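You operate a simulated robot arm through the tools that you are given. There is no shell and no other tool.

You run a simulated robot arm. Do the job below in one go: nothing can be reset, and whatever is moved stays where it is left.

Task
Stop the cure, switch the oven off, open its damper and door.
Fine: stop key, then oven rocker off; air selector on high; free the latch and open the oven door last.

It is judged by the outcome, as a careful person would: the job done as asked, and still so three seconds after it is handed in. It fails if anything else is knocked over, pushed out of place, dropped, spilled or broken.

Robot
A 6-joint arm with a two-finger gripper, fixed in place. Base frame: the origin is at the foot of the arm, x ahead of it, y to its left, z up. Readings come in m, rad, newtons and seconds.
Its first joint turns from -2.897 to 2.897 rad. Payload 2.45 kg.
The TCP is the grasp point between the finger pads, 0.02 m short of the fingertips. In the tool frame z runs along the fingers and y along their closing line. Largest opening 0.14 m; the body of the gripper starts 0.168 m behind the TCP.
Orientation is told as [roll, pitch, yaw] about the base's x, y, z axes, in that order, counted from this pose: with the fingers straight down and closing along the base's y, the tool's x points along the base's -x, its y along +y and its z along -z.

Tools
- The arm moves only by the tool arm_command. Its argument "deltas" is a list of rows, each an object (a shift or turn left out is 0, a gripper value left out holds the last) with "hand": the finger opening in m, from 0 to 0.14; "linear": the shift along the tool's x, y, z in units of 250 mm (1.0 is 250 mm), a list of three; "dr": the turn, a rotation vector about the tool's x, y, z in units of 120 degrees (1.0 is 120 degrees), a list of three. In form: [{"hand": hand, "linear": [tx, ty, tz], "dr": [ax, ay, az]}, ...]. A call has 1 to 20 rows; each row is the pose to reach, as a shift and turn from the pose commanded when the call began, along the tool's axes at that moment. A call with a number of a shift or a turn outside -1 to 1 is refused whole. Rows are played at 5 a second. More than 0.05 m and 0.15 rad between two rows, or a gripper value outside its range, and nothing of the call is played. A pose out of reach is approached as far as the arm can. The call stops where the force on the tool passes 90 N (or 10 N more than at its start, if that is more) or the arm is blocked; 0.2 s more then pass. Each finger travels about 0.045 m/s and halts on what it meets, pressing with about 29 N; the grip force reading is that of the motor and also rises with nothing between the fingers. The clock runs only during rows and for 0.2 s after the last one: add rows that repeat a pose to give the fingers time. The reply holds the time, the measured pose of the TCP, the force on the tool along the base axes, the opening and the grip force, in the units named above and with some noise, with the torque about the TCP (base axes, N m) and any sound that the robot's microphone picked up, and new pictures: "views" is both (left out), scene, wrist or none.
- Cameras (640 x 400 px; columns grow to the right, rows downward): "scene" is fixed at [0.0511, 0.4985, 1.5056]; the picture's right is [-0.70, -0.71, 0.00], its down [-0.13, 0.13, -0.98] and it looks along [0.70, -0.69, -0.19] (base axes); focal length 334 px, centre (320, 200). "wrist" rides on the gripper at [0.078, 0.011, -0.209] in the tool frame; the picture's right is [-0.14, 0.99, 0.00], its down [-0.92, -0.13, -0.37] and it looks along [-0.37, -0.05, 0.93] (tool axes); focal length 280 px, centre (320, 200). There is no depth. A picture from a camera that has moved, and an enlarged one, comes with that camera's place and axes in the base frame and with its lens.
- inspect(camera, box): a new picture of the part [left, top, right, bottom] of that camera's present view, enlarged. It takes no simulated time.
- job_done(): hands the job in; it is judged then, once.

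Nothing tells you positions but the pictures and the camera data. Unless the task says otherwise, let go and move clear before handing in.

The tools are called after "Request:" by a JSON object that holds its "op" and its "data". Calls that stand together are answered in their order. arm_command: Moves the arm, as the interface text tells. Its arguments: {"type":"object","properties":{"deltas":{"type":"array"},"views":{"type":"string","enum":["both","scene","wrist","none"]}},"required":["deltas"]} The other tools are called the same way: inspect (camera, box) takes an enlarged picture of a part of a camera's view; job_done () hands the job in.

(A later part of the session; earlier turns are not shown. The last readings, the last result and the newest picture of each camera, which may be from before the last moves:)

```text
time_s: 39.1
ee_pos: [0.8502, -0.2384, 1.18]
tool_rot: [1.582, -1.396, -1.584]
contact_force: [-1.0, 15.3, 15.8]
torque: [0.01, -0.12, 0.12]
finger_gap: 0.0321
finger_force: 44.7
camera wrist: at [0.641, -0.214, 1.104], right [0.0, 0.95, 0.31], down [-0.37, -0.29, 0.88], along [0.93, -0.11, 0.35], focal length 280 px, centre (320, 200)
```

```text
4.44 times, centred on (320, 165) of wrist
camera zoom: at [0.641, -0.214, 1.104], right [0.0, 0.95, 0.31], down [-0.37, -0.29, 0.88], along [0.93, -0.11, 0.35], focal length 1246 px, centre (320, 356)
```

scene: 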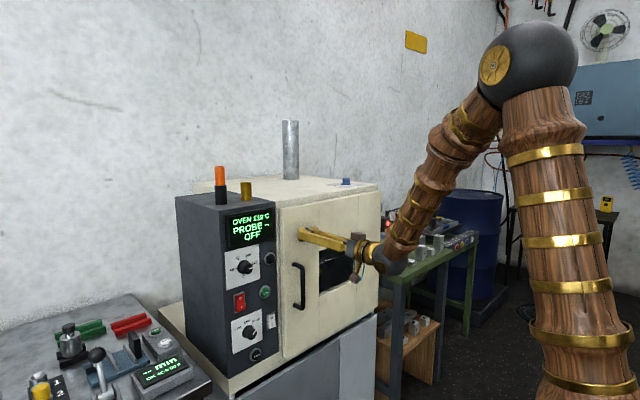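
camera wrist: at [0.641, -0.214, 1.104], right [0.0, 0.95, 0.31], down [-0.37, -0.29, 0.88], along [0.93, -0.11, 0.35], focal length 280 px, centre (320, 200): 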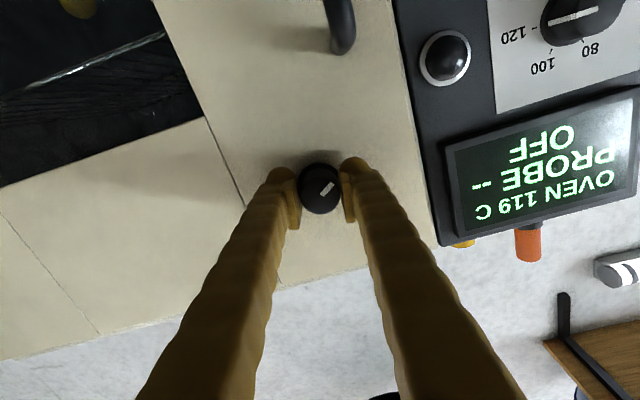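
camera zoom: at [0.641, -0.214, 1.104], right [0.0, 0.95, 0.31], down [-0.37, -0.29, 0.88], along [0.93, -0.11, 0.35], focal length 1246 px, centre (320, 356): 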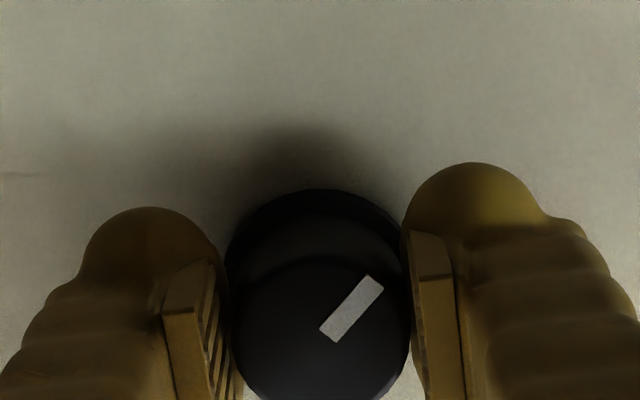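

The knob followed counter-clockwise by about 30°. I'll open, roll the hand 60° the other way around the free knob, and grip again.

Request:
{"op": "arm_command", "data": {"deltas": [{"hand": 0.06, "linear": [0, 0, 0]}, {"hand": 0.06, "linear": [0, 0, 0]}, {"hand": 0.06, "linear": [0, 0, 0], "dr": [0, 0, 0.06]}, {"linear": [0, -0.002, 0], "dr": [0, 0, 0.12]}, {"linear": [0, -0.003, 0], "dr": [0, 0, 0.18]}, {"linear": [0.002, -0.003, 0], "dr": [0, 0, 0.24]}, {"linear": [0.004, -0.003, 0], "dr": [0, 0, 0.3]}, {"linear": [0.004, -0.003, 0], "dr": [0, 0, 0.36]}, {"linear": [0.004, -0.003, 0], "dr": [0, 0, 0.42]}, {"linear": [0.004, -0.003, 0], "dr": [0, 0, 0.48]}, {"linear": [0.004, -0.003, 0], "dr": [0, 0, 0.54]}, {"hand": 0.012, "linear": [0.004, -0.003, 0], "dr": [0, 0, 0.54]}, {"linear": [0.004, -0.003, 0], "dr": [0, 0, 0.54]}, {"linear": [0.004, -0.003, 0], "dr": [0, 0, 0.54]}, {"linear": [0.004, -0.003, 0], "dr": [0, 0, 0.54]}]}}

Request:
{"op": "inspect", "data": {"camera": "wrist", "box": [270, 120, 370, 210]}}

```text
time_s: 42.3
ee_pos: [0.8498, -0.2396, 1.1809]
tool_rot: [1.574, -0.262, -1.573]
contact_force: [0.7, 4.9, 19.9]
torque: [-0.01, -0.13, 0.18]
finger_gap: 0.032
finger_force: 45.3
camera wrist: at [0.6409, -0.1611, 1.169], right [0.0, 0.13, 0.99], down [-0.37, -0.92, 0.12], along [0.93, -0.37, 0.05], focal length 280 px, centre (320, 200)
```

scene: 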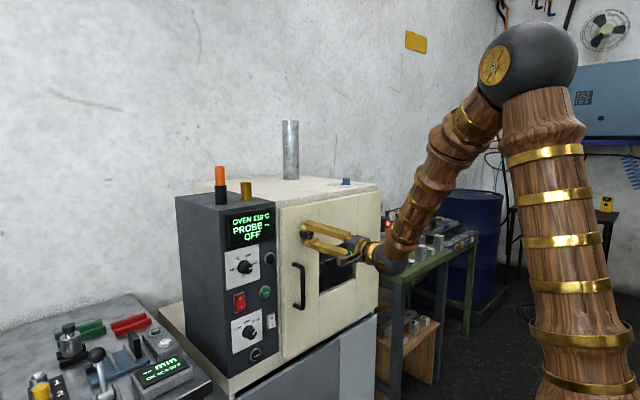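
wrist: 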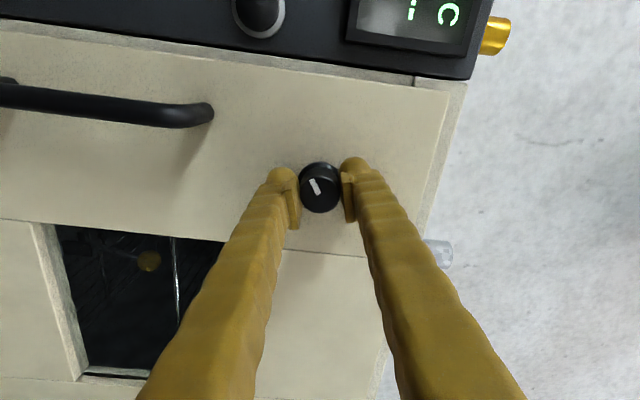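

```text
4.44 times, centred on (320, 165) of wrist
camera zoom: at [0.6409, -0.1611, 1.169], right [0.0, 0.13, 0.99], down [-0.37, -0.92, 0.12], along [0.93, -0.37, 0.05], focal length 1246 px, centre (320, 356)
```

zoom: 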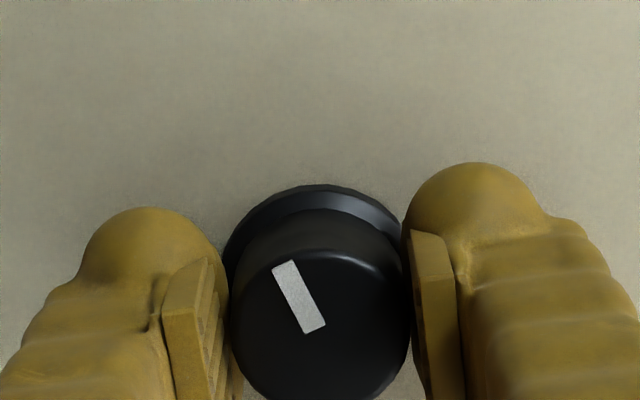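

The mark now points left and about 25° down. I'll turn a further 65° counter-clockwise to bring it to vertical.

Request:
{"op": "arm_command", "data": {"deltas": [{"hand": 0.012, "linear": [0, 0, 0], "dr": [0, 0, -0.06]}, {"linear": [0, 0, 0], "dr": [0, 0, -0.12]}, {"linear": [0, 0, 0], "dr": [0, 0, -0.18]}, {"linear": [0, 0, 0], "dr": [0, 0, -0.24]}, {"linear": [0, 0, 0], "dr": [0, 0, -0.3]}, {"linear": [0, 0, 0], "dr": [0, 0, -0.36]}, {"linear": [0, 0, 0], "dr": [0, 0, -0.42]}, {"linear": [0, 0, 0], "dr": [0, 0, -0.48]}, {"linear": [0, 0, 0], "dr": [0, 0, -0.54]}, {"linear": [0, 0, 0], "dr": [0, 0, -0.54]}]}}

Request:
{"op": "inspect", "data": {"camera": "wrist", "box": [270, 120, 370, 210]}}

```text
time_s: 44.5
ee_pos: [0.849, -0.2387, 1.1759]
tool_rot: [1.56, -1.393, -1.561]
contact_force: [-0.8, 30.5, 16.0]
torque: [0.42, -0.25, 0.25]
finger_gap: 0.0324
finger_force: 45.0
camera wrist: at [0.6405, -0.2139, 1.1017], right [0.0, 0.95, 0.31], down [-0.37, -0.29, 0.88], along [0.93, -0.11, 0.35], focal length 280 px, centre (320, 200)
```

scene: 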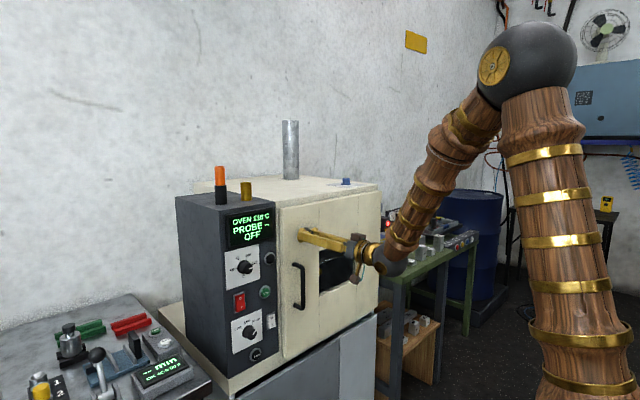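
wrist: 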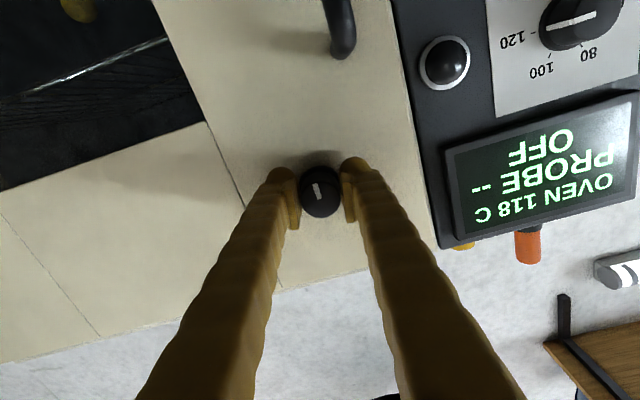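

```text
4.44 times, centred on (320, 165) of wrist
camera zoom: at [0.6405, -0.2139, 1.1017], right [0.0, 0.95, 0.31], down [-0.37, -0.29, 0.88], along [0.93, -0.11, 0.35], focal length 1246 px, centre (320, 356)
```

zoom: 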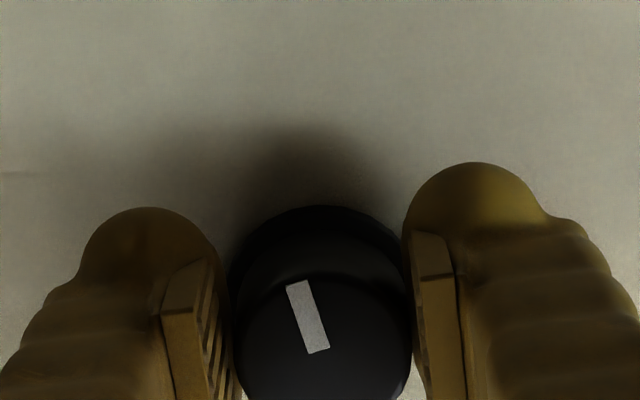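

The mark now points straight down, a full quarter turn from where it was. I'll let go, back out and check that the latch stays turned.

Request:
{"op": "arm_command", "data": {"deltas": [{"hand": 0.07, "linear": [0, 0, 0]}, {"hand": 0.07, "linear": [0, 0, 0]}, {"hand": 0.07, "linear": [0, 0, 0]}, {"linear": [0, 0, -0.1]}, {"linear": [0, 0, -0.2]}, {"linear": [0, 0, -0.3]}]}}

Request:
{"op": "inspect", "data": {"camera": "scene", "box": [265, 205, 335, 320]}}

Request:
{"op": "inspect", "data": {"camera": "wrist", "box": [230, 0, 430, 220]}}

```text
time_s: 45.9
ee_pos: [0.7745, -0.2413, 1.1789]
tool_rot: [1.578, -1.394, -1.578]
contact_force: [0.5, 0.2, -0.6]
torque: [0.04, 0.02, 0.0]
finger_gap: 0.0699
finger_force: 0.0
camera wrist: at [0.5657, -0.2155, 1.1029], right [0.0, 0.95, 0.31], down [-0.37, -0.29, 0.88], along [0.93, -0.11, 0.35], focal length 280 px, centre (320, 200)
```

scene: 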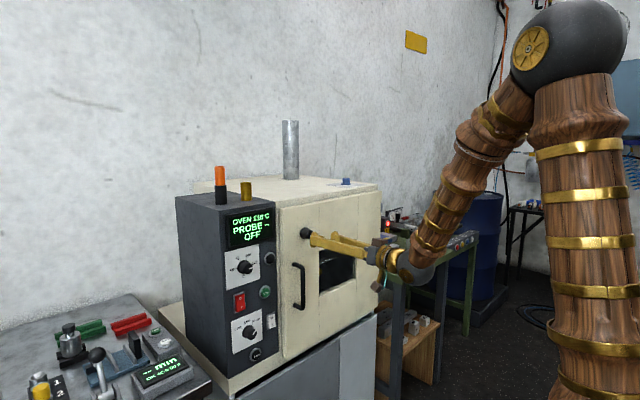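
wrist: 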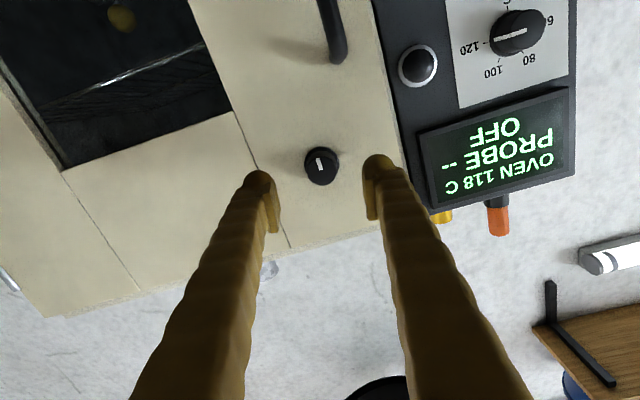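

```text
3.48 times, centred on (300, 262) of scene
camera zoom: at [0.0511, 0.4985, 1.5056], right [-0.7, -0.71, 0.0], down [-0.13, 0.13, -0.98], along [0.7, -0.69, -0.19], focal length 1163 px, centre (390, -17)
```

zoom: 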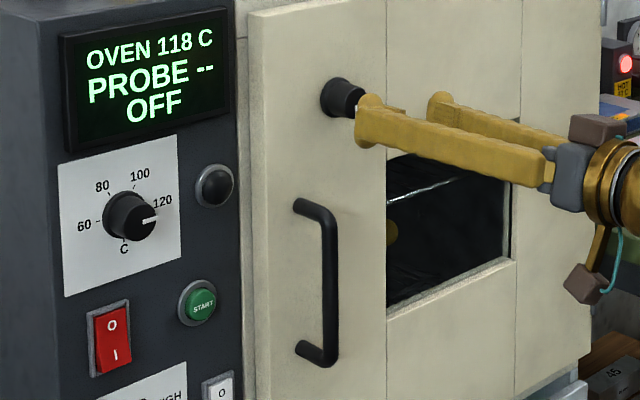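

```text
1.82 times, centred on (330, 110) of wrist
camera zoom: at [0.5657, -0.2155, 1.1029], right [0.0, 0.95, 0.31], down [-0.37, -0.29, 0.88], along [0.93, -0.11, 0.35], focal length 510 px, centre (302, 364)
```

zoom: 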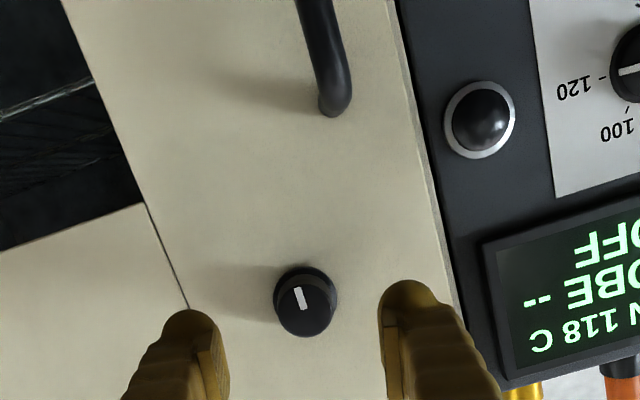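

The latch mark stays vertical. The handle bar is vertical at about (0.832,-0.19) from z≈0.94 to 1.08; I'll move in front of it with the tool tilted 45° down and the fingers open to either side.

Request:
{"op": "arm_command", "data": {"deltas": [{"hand": 0.07, "linear": [0.05, 0.019, -0.02], "dr": [0.0045, 0.053, -0.011]}, {"linear": [0.11, 0.038, -0.03], "dr": [0.009, 0.106, -0.022]}, {"linear": [0.17, 0.057, -0.04], "dr": [0.0135, 0.16, -0.034]}, {"linear": [0.24, 0.076, -0.04], "dr": [0.018, 0.214, -0.045]}, {"linear": [0.31, 0.095, -0.04], "dr": [0.0225, 0.267, -0.056]}, {"linear": [0.37, 0.114, -0.04], "dr": [0.028, 0.32, -0.068]}, {"linear": [0.425, 0.133, -0.038], "dr": [0.0328, 0.374, -0.0791]}, {"linear": [0.425, 0.133, -0.038], "dr": [0.0328, 0.374, -0.0791]}]}}

Request:
{"op": "inspect", "data": {"camera": "scene", "box": [265, 205, 345, 320]}}

```text
time_s: 47.7
ee_pos: [0.7658, -0.1872, 1.08]
tool_rot: [0.002, -0.788, -0.001]
contact_force: [0.1, -0.3, 0.2]
torque: [0.02, -0.02, 0.0]
finger_gap: 0.0699
finger_force: 0.1
camera wrist: at [0.5613, -0.1759, 1.1715], right [0.1, 0.99, 0.1], down [0.39, -0.13, 0.91], along [0.92, -0.05, -0.4], focal length 280 px, centre (320, 200)
```

scene: 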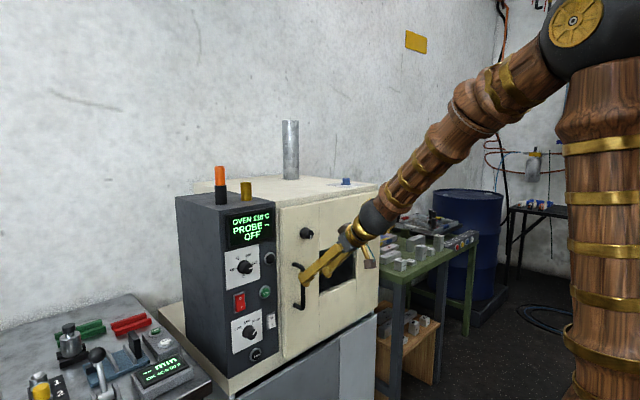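
wrist: 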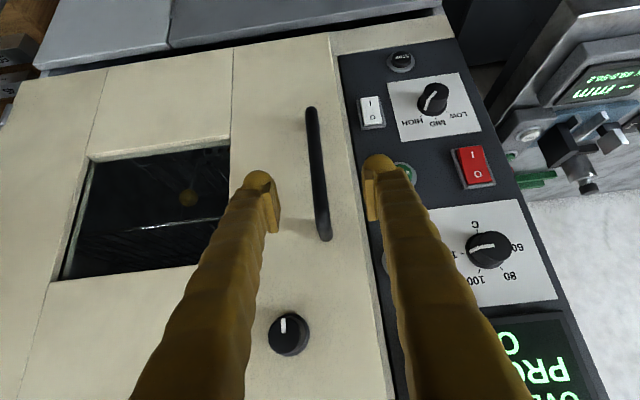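

```text
3.48 times, centred on (305, 262) of scene
camera zoom: at [0.0511, 0.4985, 1.5056], right [-0.7, -0.71, 0.0], down [-0.13, 0.13, -0.98], along [0.7, -0.69, -0.19], focal length 1163 px, centre (372, -17)
```

zoom: 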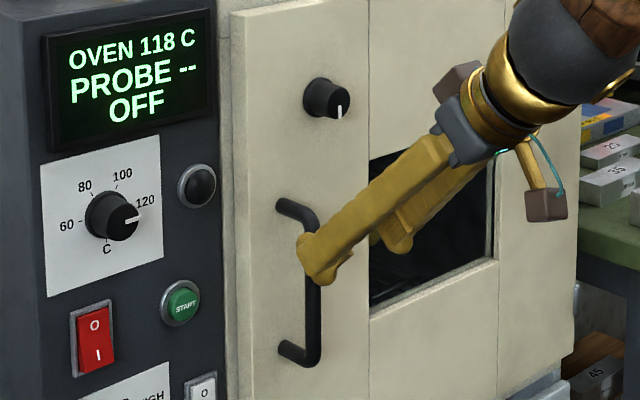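

The pose is exact and the bar sits midway between the fingers. I'll slide in along the fingers to about (0.828,-0.19,1.01) and close on the bar.

Request:
{"op": "arm_command", "data": {"deltas": [{"hand": 0.07, "linear": [0.006, -0.004, 0.123]}, {"linear": [0.012, -0.008, 0.246]}, {"linear": [0.017, -0.012, 0.368]}, {"hand": 0.0, "linear": [0.017, -0.012, 0.368]}, {"linear": [0.017, -0.012, 0.368]}, {"linear": [0.017, -0.012, 0.368]}, {"linear": [0.017, -0.012, 0.368]}, {"linear": [0.017, -0.012, 0.368]}]}}

Request:
{"op": "inspect", "data": {"camera": "wrist", "box": [260, 80, 400, 220]}}

Request:
{"op": "inspect", "data": {"camera": "scene", "box": [265, 205, 345, 320]}}

```text
time_s: 49.5
ee_pos: [0.8278, -0.1898, 1.0135]
tool_rot: [0.003, -0.786, -0.004]
contact_force: [0.1, -3.2, -1.6]
torque: [-0.03, -0.02, 0.0]
finger_gap: 0.015
finger_force: 39.6
camera wrist: at [0.6247, -0.1797, 1.1041], right [0.1, 0.99, 0.1], down [0.39, -0.13, 0.91], along [0.92, -0.05, -0.4], focal length 280 px, centre (320, 200)
```

scene: 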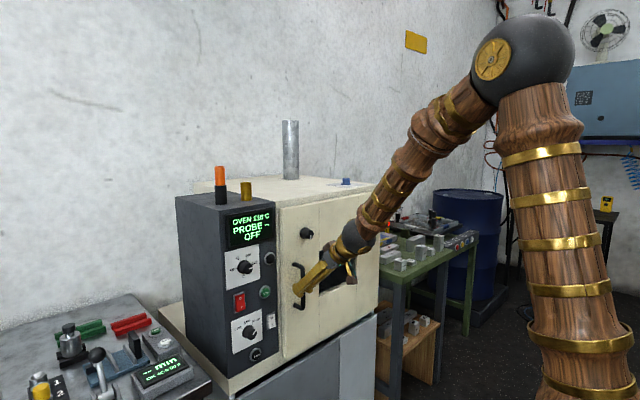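
wrist: 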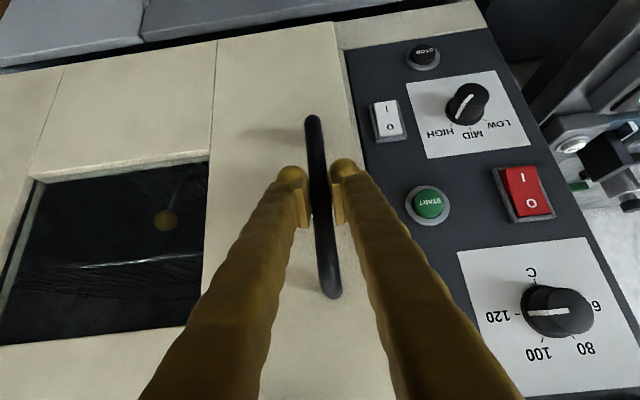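

```text
2.86 times, centred on (330, 150) of wrist
camera zoom: at [0.6247, -0.1797, 1.1041], right [0.1, 0.99, 0.1], down [0.39, -0.13, 0.91], along [0.92, -0.05, -0.4], focal length 801 px, centre (291, 343)
```

zoom: 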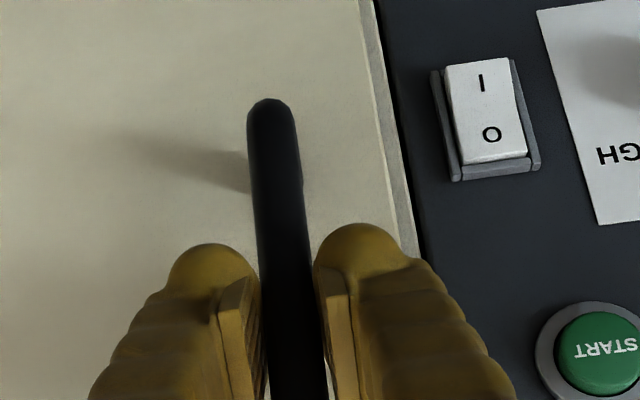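

```text
3.48 times, centred on (305, 262) of scene
camera zoom: at [0.0511, 0.4985, 1.5056], right [-0.7, -0.71, 0.0], down [-0.13, 0.13, -0.98], along [0.7, -0.69, -0.19], focal length 1163 px, centre (372, -17)
```

zoom: 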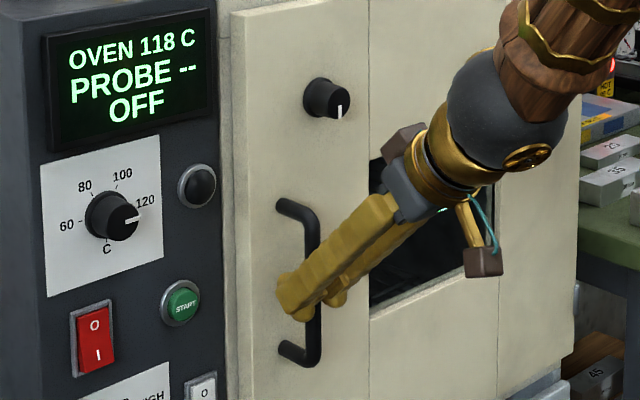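

The fingers hold the bar (gap 15 mm). With the hinge near (0.88,-0.66), I'll pull gently along the door's arc for the first few degrees, yawing with it.

Request:
{"op": "arm_command", "data": {"deltas": [{"hand": 0.0, "linear": [0.023, -0.004, -0.023], "dr": [-0.006, 0, -0.006]}, {"linear": [0.046, -0.008, -0.046], "dr": [-0.0118, 0, -0.0118]}, {"linear": [0.092, -0.019, -0.092], "dr": [-0.0236, 0, -0.0236]}, {"linear": [0.138, -0.032, -0.138], "dr": [-0.0354, 0, -0.0354]}]}}

Request:
{"op": "inspect", "data": {"camera": "scene", "box": [265, 165, 395, 320]}}

```text
time_s: 50.5
ee_pos: [0.7805, -0.198, 1.0123]
tool_rot: [0.004, -0.788, 0.103]
contact_force: [-1.4, 5.1, 15.2]
torque: [0.08, -0.12, -0.01]
finger_gap: 0.0146
finger_force: 40.8
camera wrist: at [0.5762, -0.2087, 1.1036], right [-0.01, 0.99, 0.1], down [0.4, -0.09, 0.91], along [0.92, 0.05, -0.4], focal length 280 px, centre (320, 200)
```

scene: 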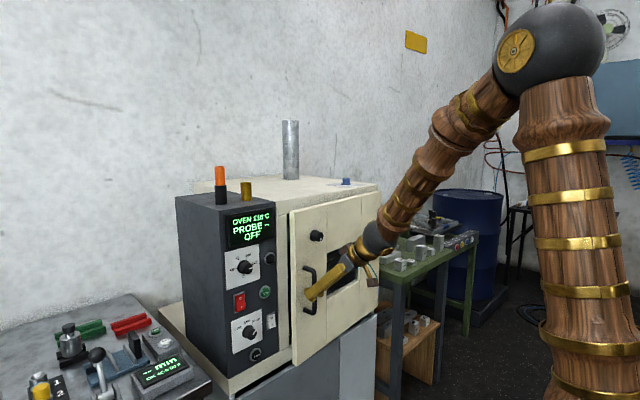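
wrist: 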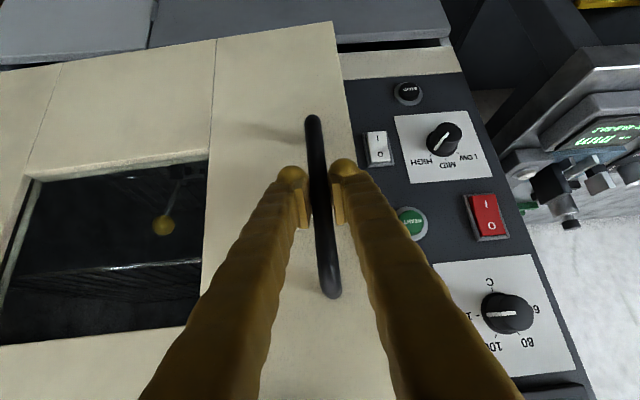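

```text
2.58 times, centred on (330, 242) of scene
camera zoom: at [0.0511, 0.4985, 1.5056], right [-0.7, -0.71, 0.0], down [-0.13, 0.13, -0.98], along [0.7, -0.69, -0.19], focal length 863 px, centre (294, 90)
```

zoom: 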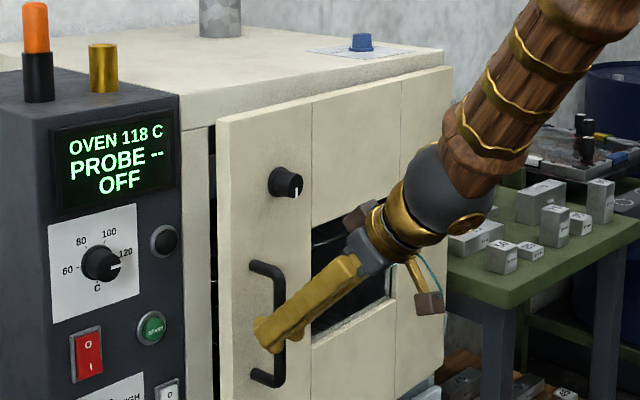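

The door is swinging open with the bar held and little force. Before going on I want to check the blue knob on the oven's top, since "damper" could be labelled there.

Request:
{"op": "inspect", "data": {"camera": "scene", "box": [320, 170, 380, 200]}}

Request:
{"op": "inspect", "data": {"camera": "scene", "box": [335, 175, 360, 192]}}

Request:
{"op": "inspect", "data": {"camera": "scene", "box": [380, 190, 490, 280]}}

```text
10.67 times, centred on (350, 185) of scene
camera zoom: at [0.0511, 0.4985, 1.5056], right [-0.7, -0.71, 0.0], down [-0.13, 0.13, -0.98], along [0.7, -0.69, -0.19], focal length 3567 px, centre (0, 360)
```

zoom: 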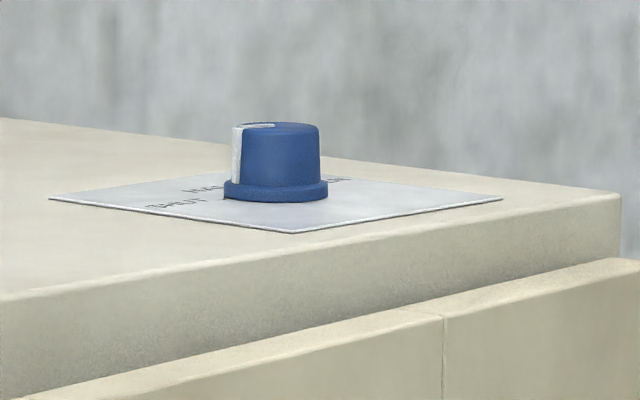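

```text
16.00 times, centred on (348, 184) of scene
camera zoom: at [0.0511, 0.4985, 1.5056], right [-0.7, -0.71, 0.0], down [-0.13, 0.13, -0.98], along [0.7, -0.69, -0.19], focal length 5350 px, centre (-120, 464)
```

zoom: 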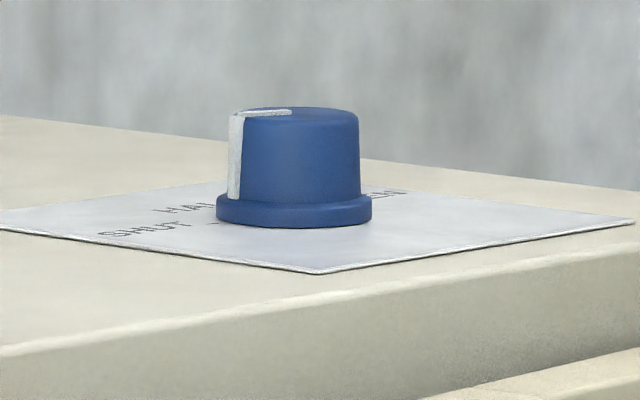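

```text
4.44 times, centred on (435, 235) of scene
camera zoom: at [0.0511, 0.4985, 1.5056], right [-0.7, -0.71, 0.0], down [-0.13, 0.13, -0.98], along [0.7, -0.69, -0.19], focal length 1486 px, centre (-191, 44)
```

zoom: 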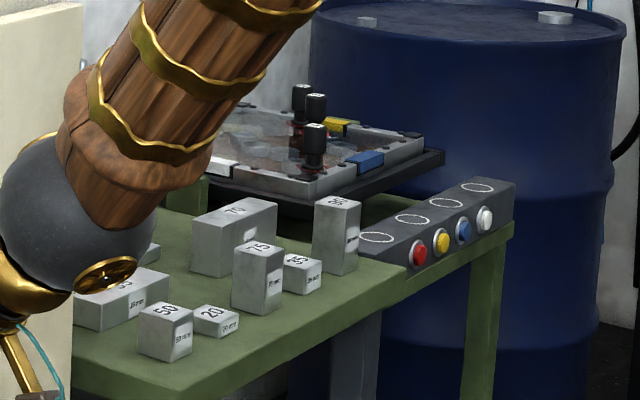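

The blue knob on the oven's top is a damper marked SHUT / HALF / OPEN, and it stands at SHUT, so it must be turned to OPEN as well before the door. Since the door should come last, I'll swing it shut again the few degrees, let go of the handle and back off.

Request:
{"op": "arm_command", "data": {"deltas": [{"hand": 0.0, "linear": [-0.046, 0.006, 0.044], "dr": [0.0118, 0, 0.0118]}, {"linear": [-0.092, 0.01, 0.088], "dr": [0.0236, 0, 0.0236]}, {"linear": [-0.138, 0.012, 0.133], "dr": [0.0354, 0, 0.0354]}, {"linear": [-0.14, 0.012, 0.137], "dr": [0.0354, 0, 0.0354]}, {"hand": 0.07, "linear": [-0.138, 0.012, 0.133], "dr": [0.0354, 0, 0.0354]}, {"linear": [-0.138, 0.012, 0.133], "dr": [0.0354, 0, 0.0354]}, {"linear": [-0.138, 0.012, 0.133], "dr": [0.0354, 0, 0.0354]}, {"linear": [-0.138, 0.012, 0.133], "dr": [0.0354, 0, 0.0354]}, {"linear": [-0.138, 0.012, 0.0], "dr": [0.0354, 0, 0.0354]}, {"linear": [-0.138, 0.012, -0.13], "dr": [0.0354, 0, 0.0354]}, {"linear": [-0.138, 0.012, -0.26], "dr": [0.0354, 0, 0.0354]}]}}

Request:
{"op": "inspect", "data": {"camera": "scene", "box": [265, 165, 395, 320]}}

```text
time_s: 52.9
ee_pos: [0.7551, -0.1974, 1.0805]
tool_rot: [0.004, -0.787, -0.001]
contact_force: [-0.9, 0.8, -0.1]
torque: [0.01, 0.01, 0.0]
finger_gap: 0.0701
finger_force: 0.1
camera wrist: at [0.5516, -0.187, 1.1728], right [0.1, 0.99, 0.1], down [0.39, -0.13, 0.91], along [0.92, -0.05, -0.4], focal length 280 px, centre (320, 200)
```

scene: 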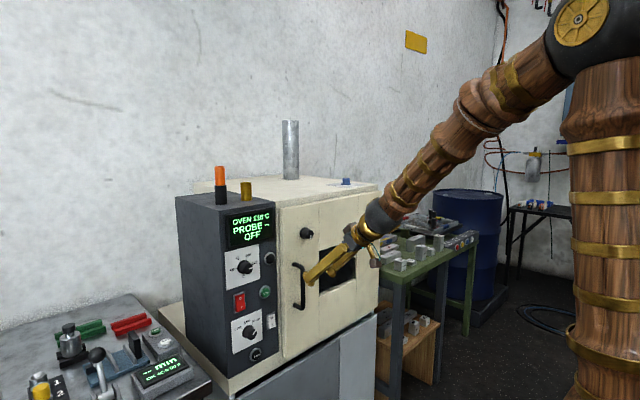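
wrist: 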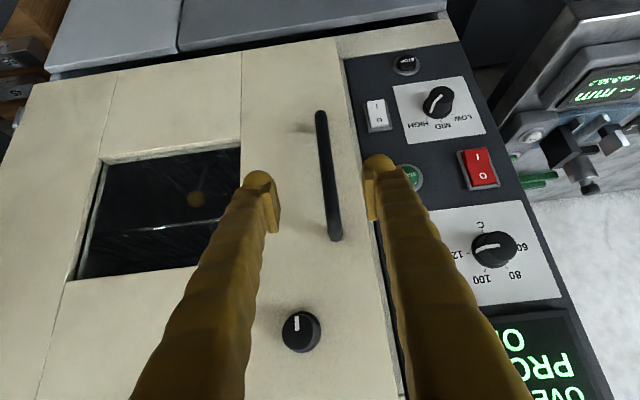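

```text
2.58 times, centred on (330, 242) of scene
camera zoom: at [0.0511, 0.4985, 1.5056], right [-0.7, -0.71, 0.0], down [-0.13, 0.13, -0.98], along [0.7, -0.69, -0.19], focal length 863 px, centre (294, 90)
```

zoom: 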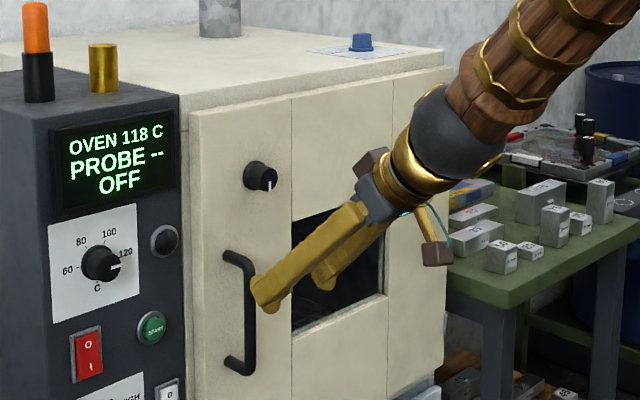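

The door is closed again and the fingers are clear. The damper knob is on the oven top at about (1.00,-0.60,1.30); I'll rise in front of the door and swing right to get a view from above.

Request:
{"op": "arm_command", "data": {"deltas": [{"hand": 0.07, "linear": [-0.096, -0.064, -0.096], "dr": [0.0118, 0, 0.0118]}, {"linear": [-0.192, -0.128, -0.192], "dr": [0.0236, 0, 0.0236]}, {"linear": [-0.288, -0.192, -0.288], "dr": [0.0354, 0, 0.0354]}, {"linear": [-0.385, -0.256, -0.385], "dr": [0.0472, 0, 0.0472]}, {"linear": [-0.481, -0.32, -0.481], "dr": [0.059, 0, 0.059]}, {"linear": [-0.583, -0.384, -0.538], "dr": [0.0708, 0, 0.0708]}, {"linear": [-0.685, -0.448, -0.594], "dr": [0.0826, 0, 0.0826]}, {"linear": [-0.787, -0.512, -0.651], "dr": [0.0944, 0, 0.0944]}, {"linear": [-0.888, -0.576, -0.707], "dr": [0.1062, 0, 0.1062]}, {"linear": [-0.99, -0.64, -0.764], "dr": [0.1179, 0, 0.1179]}]}}

```text
time_s: 55.1
ee_pos: [0.7954, -0.3586, 1.3941]
tool_rot: [0.003, -0.787, -0.353]
contact_force: [-0.7, 0.5, -0.6]
torque: [0.0, -0.02, -0.03]
finger_gap: 0.0699
finger_force: 0.0
camera wrist: at [0.6089, -0.2791, 1.4853], right [0.43, 0.9, 0.1], down [0.32, -0.26, 0.91], along [0.84, -0.36, -0.4], focal length 280 px, centre (320, 200)
```

scene: 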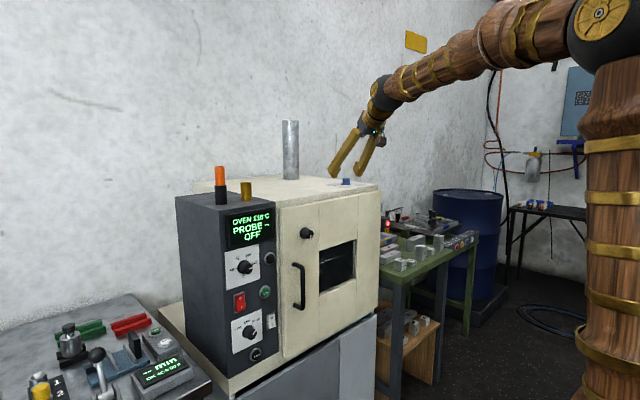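
wrist: 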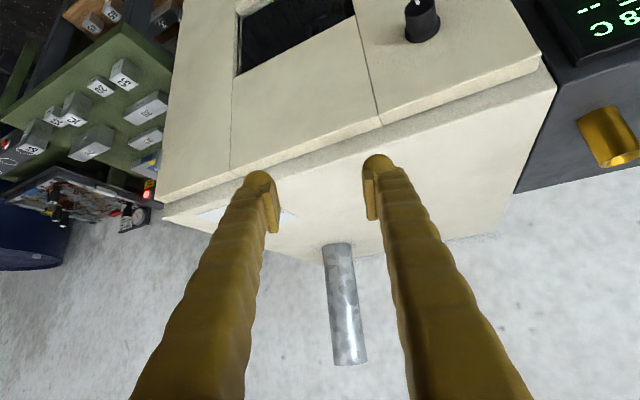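

I'm above and in front of the oven now, with the damper knob hidden behind the left finger. I'll move closer and yaw further right so it comes between the fingers.

Request:
{"op": "arm_command", "data": {"deltas": [{"hand": 0.07, "linear": [-0.087, -0.082, 0.058], "dr": [0.0128, 0.0116, 0.0128]}, {"linear": [-0.174, -0.163, 0.116], "dr": [0.0256, 0.0232, 0.0256]}, {"linear": [-0.262, -0.245, 0.173], "dr": [0.0385, 0.0348, 0.0385]}, {"linear": [-0.349, -0.326, 0.231], "dr": [0.0513, 0.0464, 0.0513]}, {"linear": [-0.436, -0.408, 0.289], "dr": [0.0641, 0.058, 0.0641]}, {"linear": [-0.436, -0.408, 0.289], "dr": [0.0641, 0.058, 0.0641]}]}}

Request:
{"op": "inspect", "data": {"camera": "wrist", "box": [240, 130, 400, 250]}}

```text
time_s: 56.5
ee_pos: [0.8827, -0.4986, 1.4182]
tool_rot: [-0.014, -0.663, -0.532]
contact_force: [0.4, 1.2, -0.6]
torque: [-0.01, 0.0, 0.05]
finger_gap: 0.07
finger_force: 0.0
camera wrist: at [0.7242, -0.3909, 1.5343], right [0.6, 0.8, 0.08], down [0.37, -0.36, 0.86], along [0.71, -0.49, -0.51], focal length 280 px, centre (320, 200)
```

scene: 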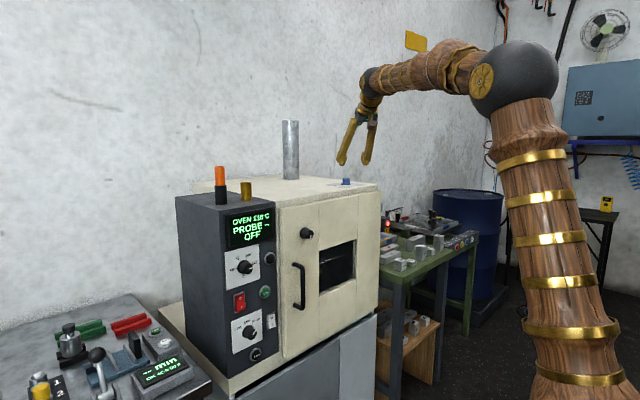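
wrist: 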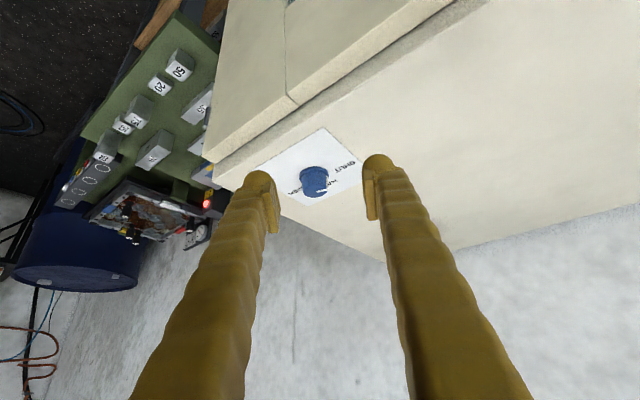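

```text
3.33 times, centred on (320, 190) of wrist
camera zoom: at [0.7242, -0.3909, 1.5343], right [0.6, 0.8, 0.08], down [0.37, -0.36, 0.86], along [0.71, -0.49, -0.51], focal length 935 px, centre (320, 233)
```

zoom: 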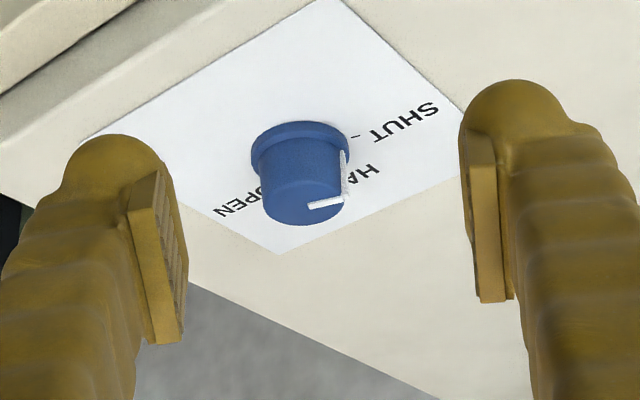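

The damper knob is clear in view: axis at about (0.983,-0.577), top at z≈1.331, its pointer at SHUT, OPEN about 150° clockwise seen from above. I'll go above it with the tool as steep as the reach allows.

Request:
{"op": "arm_command", "data": {"deltas": [{"hand": 0.07, "linear": [-0.071, -0.013, 0.074], "dr": [0, 0.022, 0]}, {"linear": [-0.141, -0.027, 0.147], "dr": [0, 0.043, 0]}, {"linear": [-0.212, -0.04, 0.221], "dr": [0, 0.065, 0]}, {"linear": [-0.282, -0.054, 0.294], "dr": [0, 0.086, 0]}, {"linear": [-0.353, -0.067, 0.368], "dr": [0, 0.108, 0]}, {"linear": [-0.353, -0.067, 0.368], "dr": [0, 0.108, 0]}]}}

Request:
{"op": "inspect", "data": {"camera": "wrist", "box": [240, 100, 400, 220]}}

Request:
{"op": "inspect", "data": {"camera": "scene", "box": [310, 110, 400, 200]}}

```text
time_s: 57.9
ee_pos: [0.9814, -0.5793, 1.4001]
tool_rot: [-0.011, -0.439, -0.534]
contact_force: [-0.2, -0.8, 0.2]
torque: [0.02, -0.01, 0.0]
finger_gap: 0.0703
finger_force: 0.1
camera wrist: at [0.8507, -0.4857, 1.5557], right [0.62, 0.79, 0.05], down [0.52, -0.45, 0.73], along [0.59, -0.42, -0.69], focal length 280 px, centre (320, 200)
```

scene: 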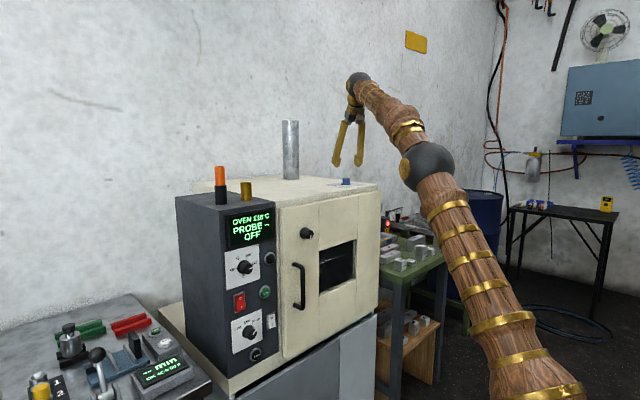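
wrist: 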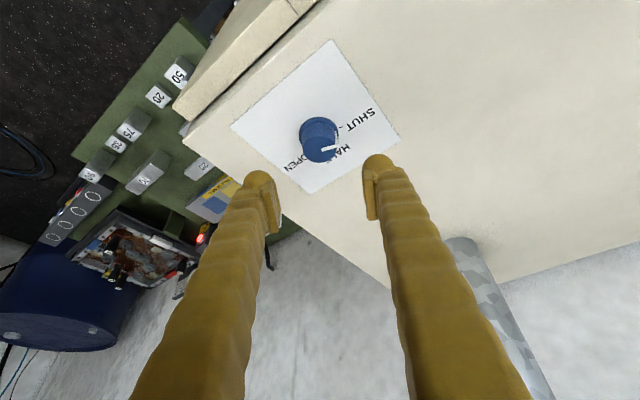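

```text
3.33 times, centred on (320, 160) of wrist
camera zoom: at [0.8507, -0.4857, 1.5557], right [0.62, 0.79, 0.05], down [0.52, -0.45, 0.73], along [0.59, -0.42, -0.69], focal length 935 px, centre (320, 333)
```

zoom: 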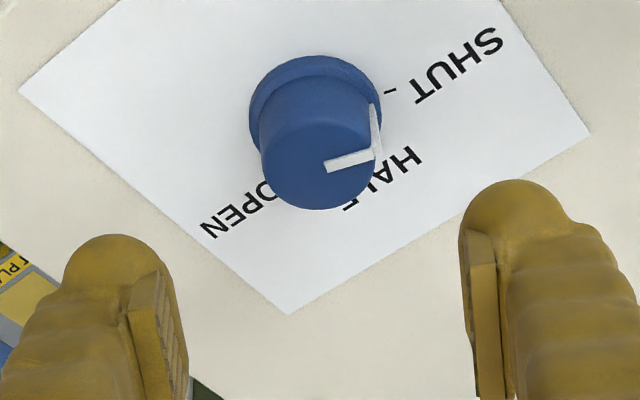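

```text
4.44 times, centred on (355, 155) of scene
camera zoom: at [0.0511, 0.4985, 1.5056], right [-0.7, -0.71, 0.0], down [-0.13, 0.13, -0.98], along [0.7, -0.69, -0.19], focal length 1486 px, centre (164, 400)
```

zoom: 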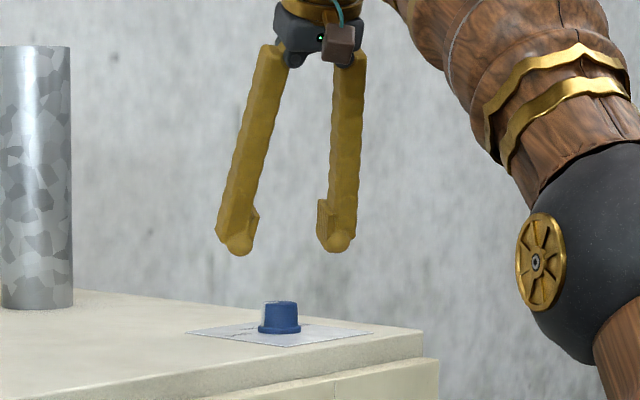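

That pose was reached with room to spare, so a fully vertical tool may be possible. I'll straighten it to point straight down at z=1.38 above the knob.

Request:
{"op": "arm_command", "data": {"deltas": [{"hand": 0.07, "linear": [0.005, 0.003, 0.02], "dr": [0, 0.053, 0]}, {"linear": [0.01, 0.005, 0.04], "dr": [0, 0.105, 0]}, {"linear": [0.015, 0.007, 0.06], "dr": [0, 0.158, 0]}, {"linear": [0.02, 0.009, 0.079], "dr": [0, 0.21, 0]}, {"linear": [0.02, 0.009, 0.079], "dr": [0, 0.21, 0]}]}}

Request:
{"op": "inspect", "data": {"camera": "wrist", "box": [240, 60, 400, 180]}}

Request:
{"op": "inspect", "data": {"camera": "scene", "box": [310, 110, 400, 200]}}

```text
time_s: 59.1
ee_pos: [0.9054, -0.5314, 1.3229]
tool_rot: [-0.007, -0.001, -0.538]
contact_force: [-0.5, 0.9, -0.5]
torque: [0.02, -0.01, -0.01]
finger_gap: 0.0702
finger_force: 0.0
out of reach, approached as far as the arm can: row 1, 2, 3, 4, 5
camera wrist: at [0.8442, -0.4793, 1.5325], right [0.63, 0.78, -0.01], down [0.73, -0.58, 0.37], along [0.28, -0.24, -0.93], focal length 280 px, centre (320, 200)
```

scene: 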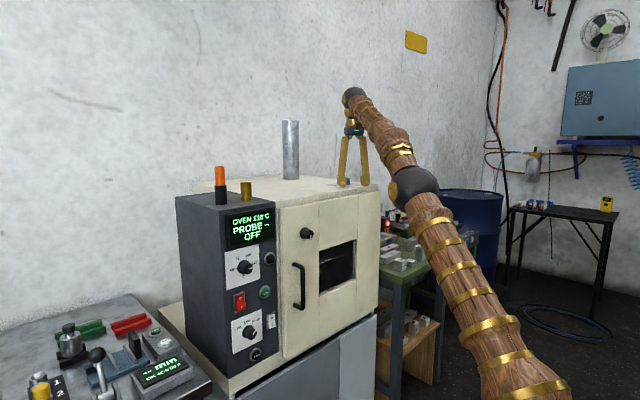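
wrist: 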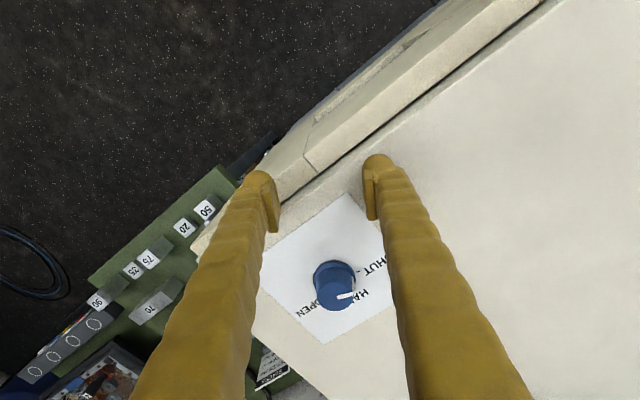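

```text
3.33 times, centred on (320, 120) of wrist
camera zoom: at [0.8442, -0.4793, 1.5325], right [0.63, 0.78, -0.01], down [0.73, -0.58, 0.37], along [0.28, -0.24, -0.93], focal length 935 px, centre (320, 467)
```

zoom: 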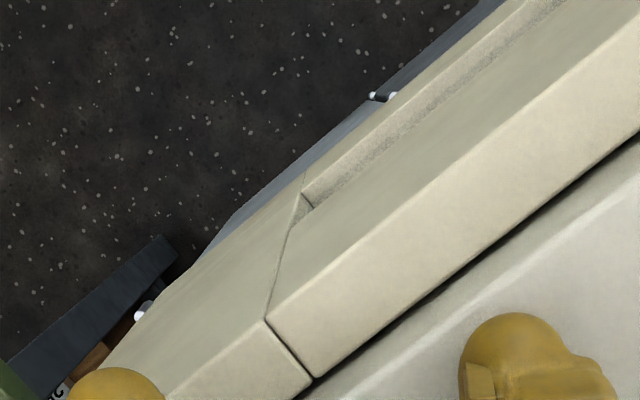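

```text
4.44 times, centred on (355, 155) of scene
camera zoom: at [0.0511, 0.4985, 1.5056], right [-0.7, -0.71, 0.0], down [-0.13, 0.13, -0.98], along [0.7, -0.69, -0.19], focal length 1486 px, centre (164, 400)
```

zoom: 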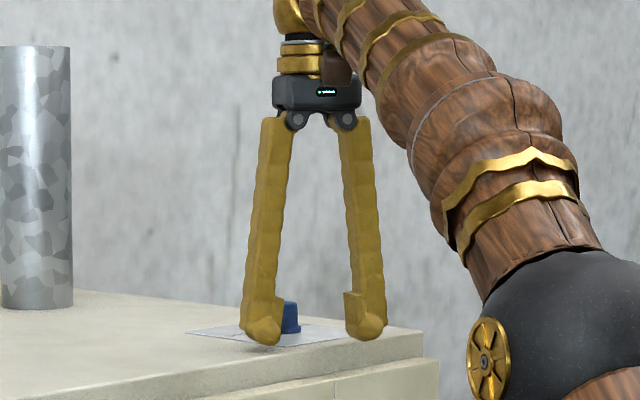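

A fully vertical tool is out of reach, and the hand settled in front of the knob with the tips just above the oven top, no contact. I'll lift while tilting back to 65°, which was reachable, and go to a pre-grasp point behind and above the knob.

Request:
{"op": "arm_command", "data": {"deltas": [{"hand": 0.07, "linear": [0, 0, -0.08], "dr": [0, -0.048, 0]}, {"linear": [0, 0, -0.16], "dr": [0, -0.096, 0]}, {"linear": [0, 0, -0.24], "dr": [0, -0.144, 0]}, {"linear": [0, 0, -0.28], "dr": [0, -0.2, 0]}, {"linear": [-0.13, 0, -0.28], "dr": [0, -0.208, 0]}, {"linear": [-0.269, 0, -0.268], "dr": [0, -0.208, 0]}, {"linear": [-0.269, 0, -0.268], "dr": [0, -0.208, 0]}]}}

Request:
{"op": "inspect", "data": {"camera": "wrist", "box": [240, 100, 400, 220]}}

Request:
{"op": "inspect", "data": {"camera": "scene", "box": [310, 110, 400, 200]}}

```text
time_s: 60.7
ee_pos: [0.9653, -0.564, 1.3905]
tool_rot: [-0.01, -0.433, -0.534]
contact_force: [0.4, -0.1, 0.8]
torque: [-0.01, 0.01, 0.02]
finger_gap: 0.0699
finger_force: 0.1
camera wrist: at [0.8348, -0.4725, 1.5462], right [0.62, 0.79, 0.05], down [0.52, -0.45, 0.72], along [0.59, -0.42, -0.69], focal length 280 px, centre (320, 200)
```

scene: 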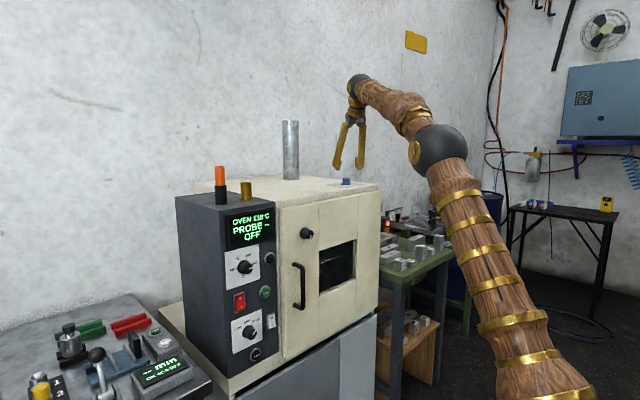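
wrist: 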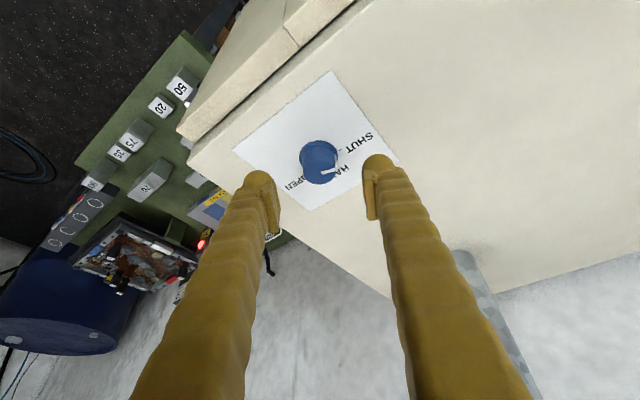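

```text
3.33 times, centred on (320, 160) of wrist
camera zoom: at [0.8348, -0.4725, 1.5462], right [0.62, 0.79, 0.05], down [0.52, -0.45, 0.72], along [0.59, -0.42, -0.69], focal length 935 px, centre (320, 333)
```

zoom: 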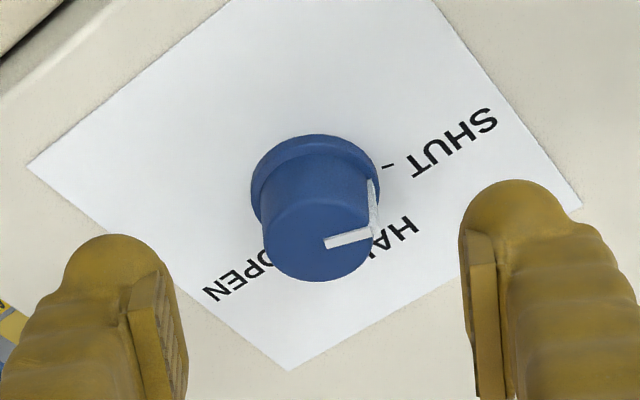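

```text
4.44 times, centred on (355, 155) of scene
camera zoom: at [0.0511, 0.4985, 1.5056], right [-0.7, -0.71, 0.0], down [-0.13, 0.13, -0.98], along [0.7, -0.69, -0.19], focal length 1486 px, centre (164, 400)
```

zoom: 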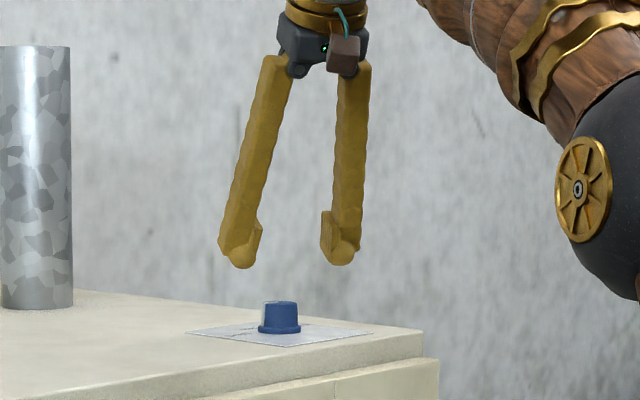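

I'm at the pre-grasp with the knob axis at about (0.986,-0.579). I'll yaw 30° left first, so a 60° clockwise stroke is available, then lower the open fingers around the knob.

Request:
{"op": "arm_command", "data": {"deltas": [{"hand": 0.07, "linear": [-0.005, -0.013, 0.008], "dr": [-0.027, 0, -0.058]}, {"linear": [-0.01, -0.026, 0.016], "dr": [-0.053, 0, -0.116]}, {"linear": [-0.014, -0.039, 0.023], "dr": [-0.08, 0, -0.174]}, {"linear": [-0.019, -0.052, 0.031], "dr": [-0.107, 0, -0.2315]}, {"linear": [-0.013, -0.038, 0.1], "dr": [-0.107, 0, -0.2315]}, {"linear": [-0.007, -0.024, 0.17], "dr": [-0.107, 0, -0.2315]}, {"linear": [-0.001, -0.01, 0.235], "dr": [-0.107, 0, -0.2315]}]}}

Request:
{"op": "inspect", "data": {"camera": "wrist", "box": [240, 100, 400, 220]}}

Request:
{"op": "inspect", "data": {"camera": "scene", "box": [320, 140, 380, 195]}}

```text
time_s: 62.3
ee_pos: [0.9852, -0.5805, 1.3368]
tool_rot: [-0.009, -0.43, 0.0]
contact_force: [-0.6, -0.7, -0.1]
torque: [0.01, 0.0, -0.03]
finger_gap: 0.0701
finger_force: 0.1
camera wrist: at [0.8265, -0.5668, 1.4939], right [0.13, 0.99, 0.05], down [0.68, -0.12, 0.72], along [0.72, -0.06, -0.69], focal length 280 px, centre (320, 200)
```

scene: 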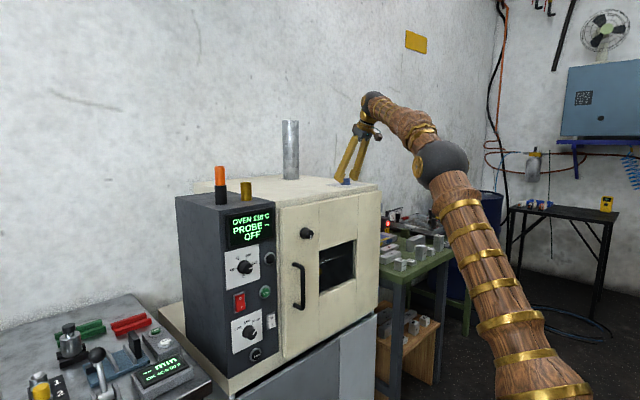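
wrist: 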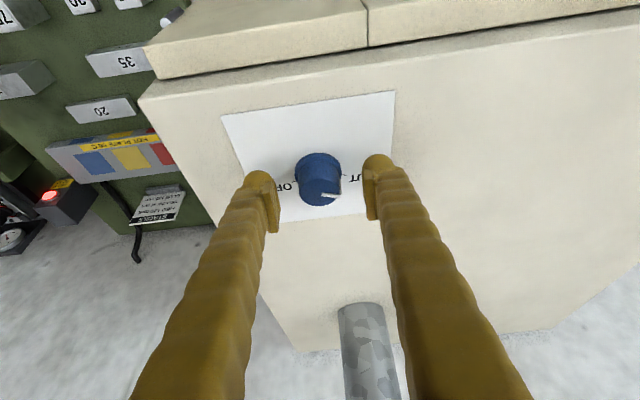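

```text
3.33 times, centred on (320, 160) of wrist
camera zoom: at [0.8265, -0.5668, 1.4939], right [0.13, 0.99, 0.05], down [0.68, -0.12, 0.72], along [0.72, -0.06, -0.69], focal length 935 px, centre (320, 333)
```

zoom: 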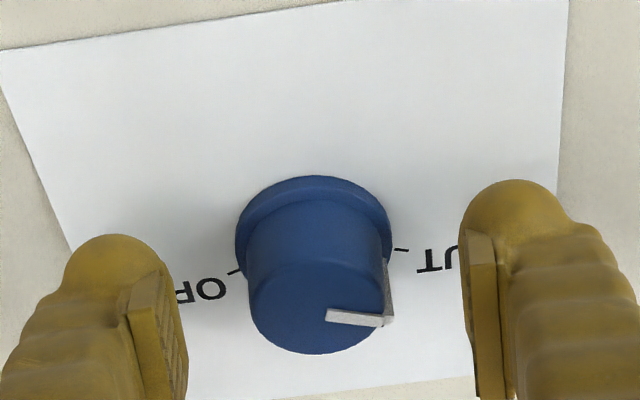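

```text
7.27 times, centred on (350, 168) of scene
camera zoom: at [0.0511, 0.4985, 1.5056], right [-0.7, -0.71, 0.0], down [-0.13, 0.13, -0.98], along [0.7, -0.69, -0.19], focal length 2432 px, centre (102, 436)
```

zoom: 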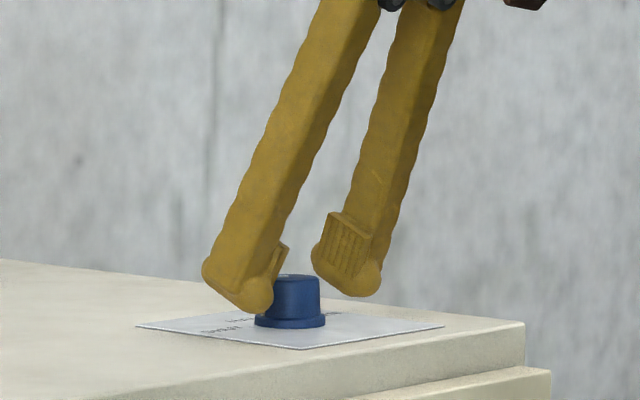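

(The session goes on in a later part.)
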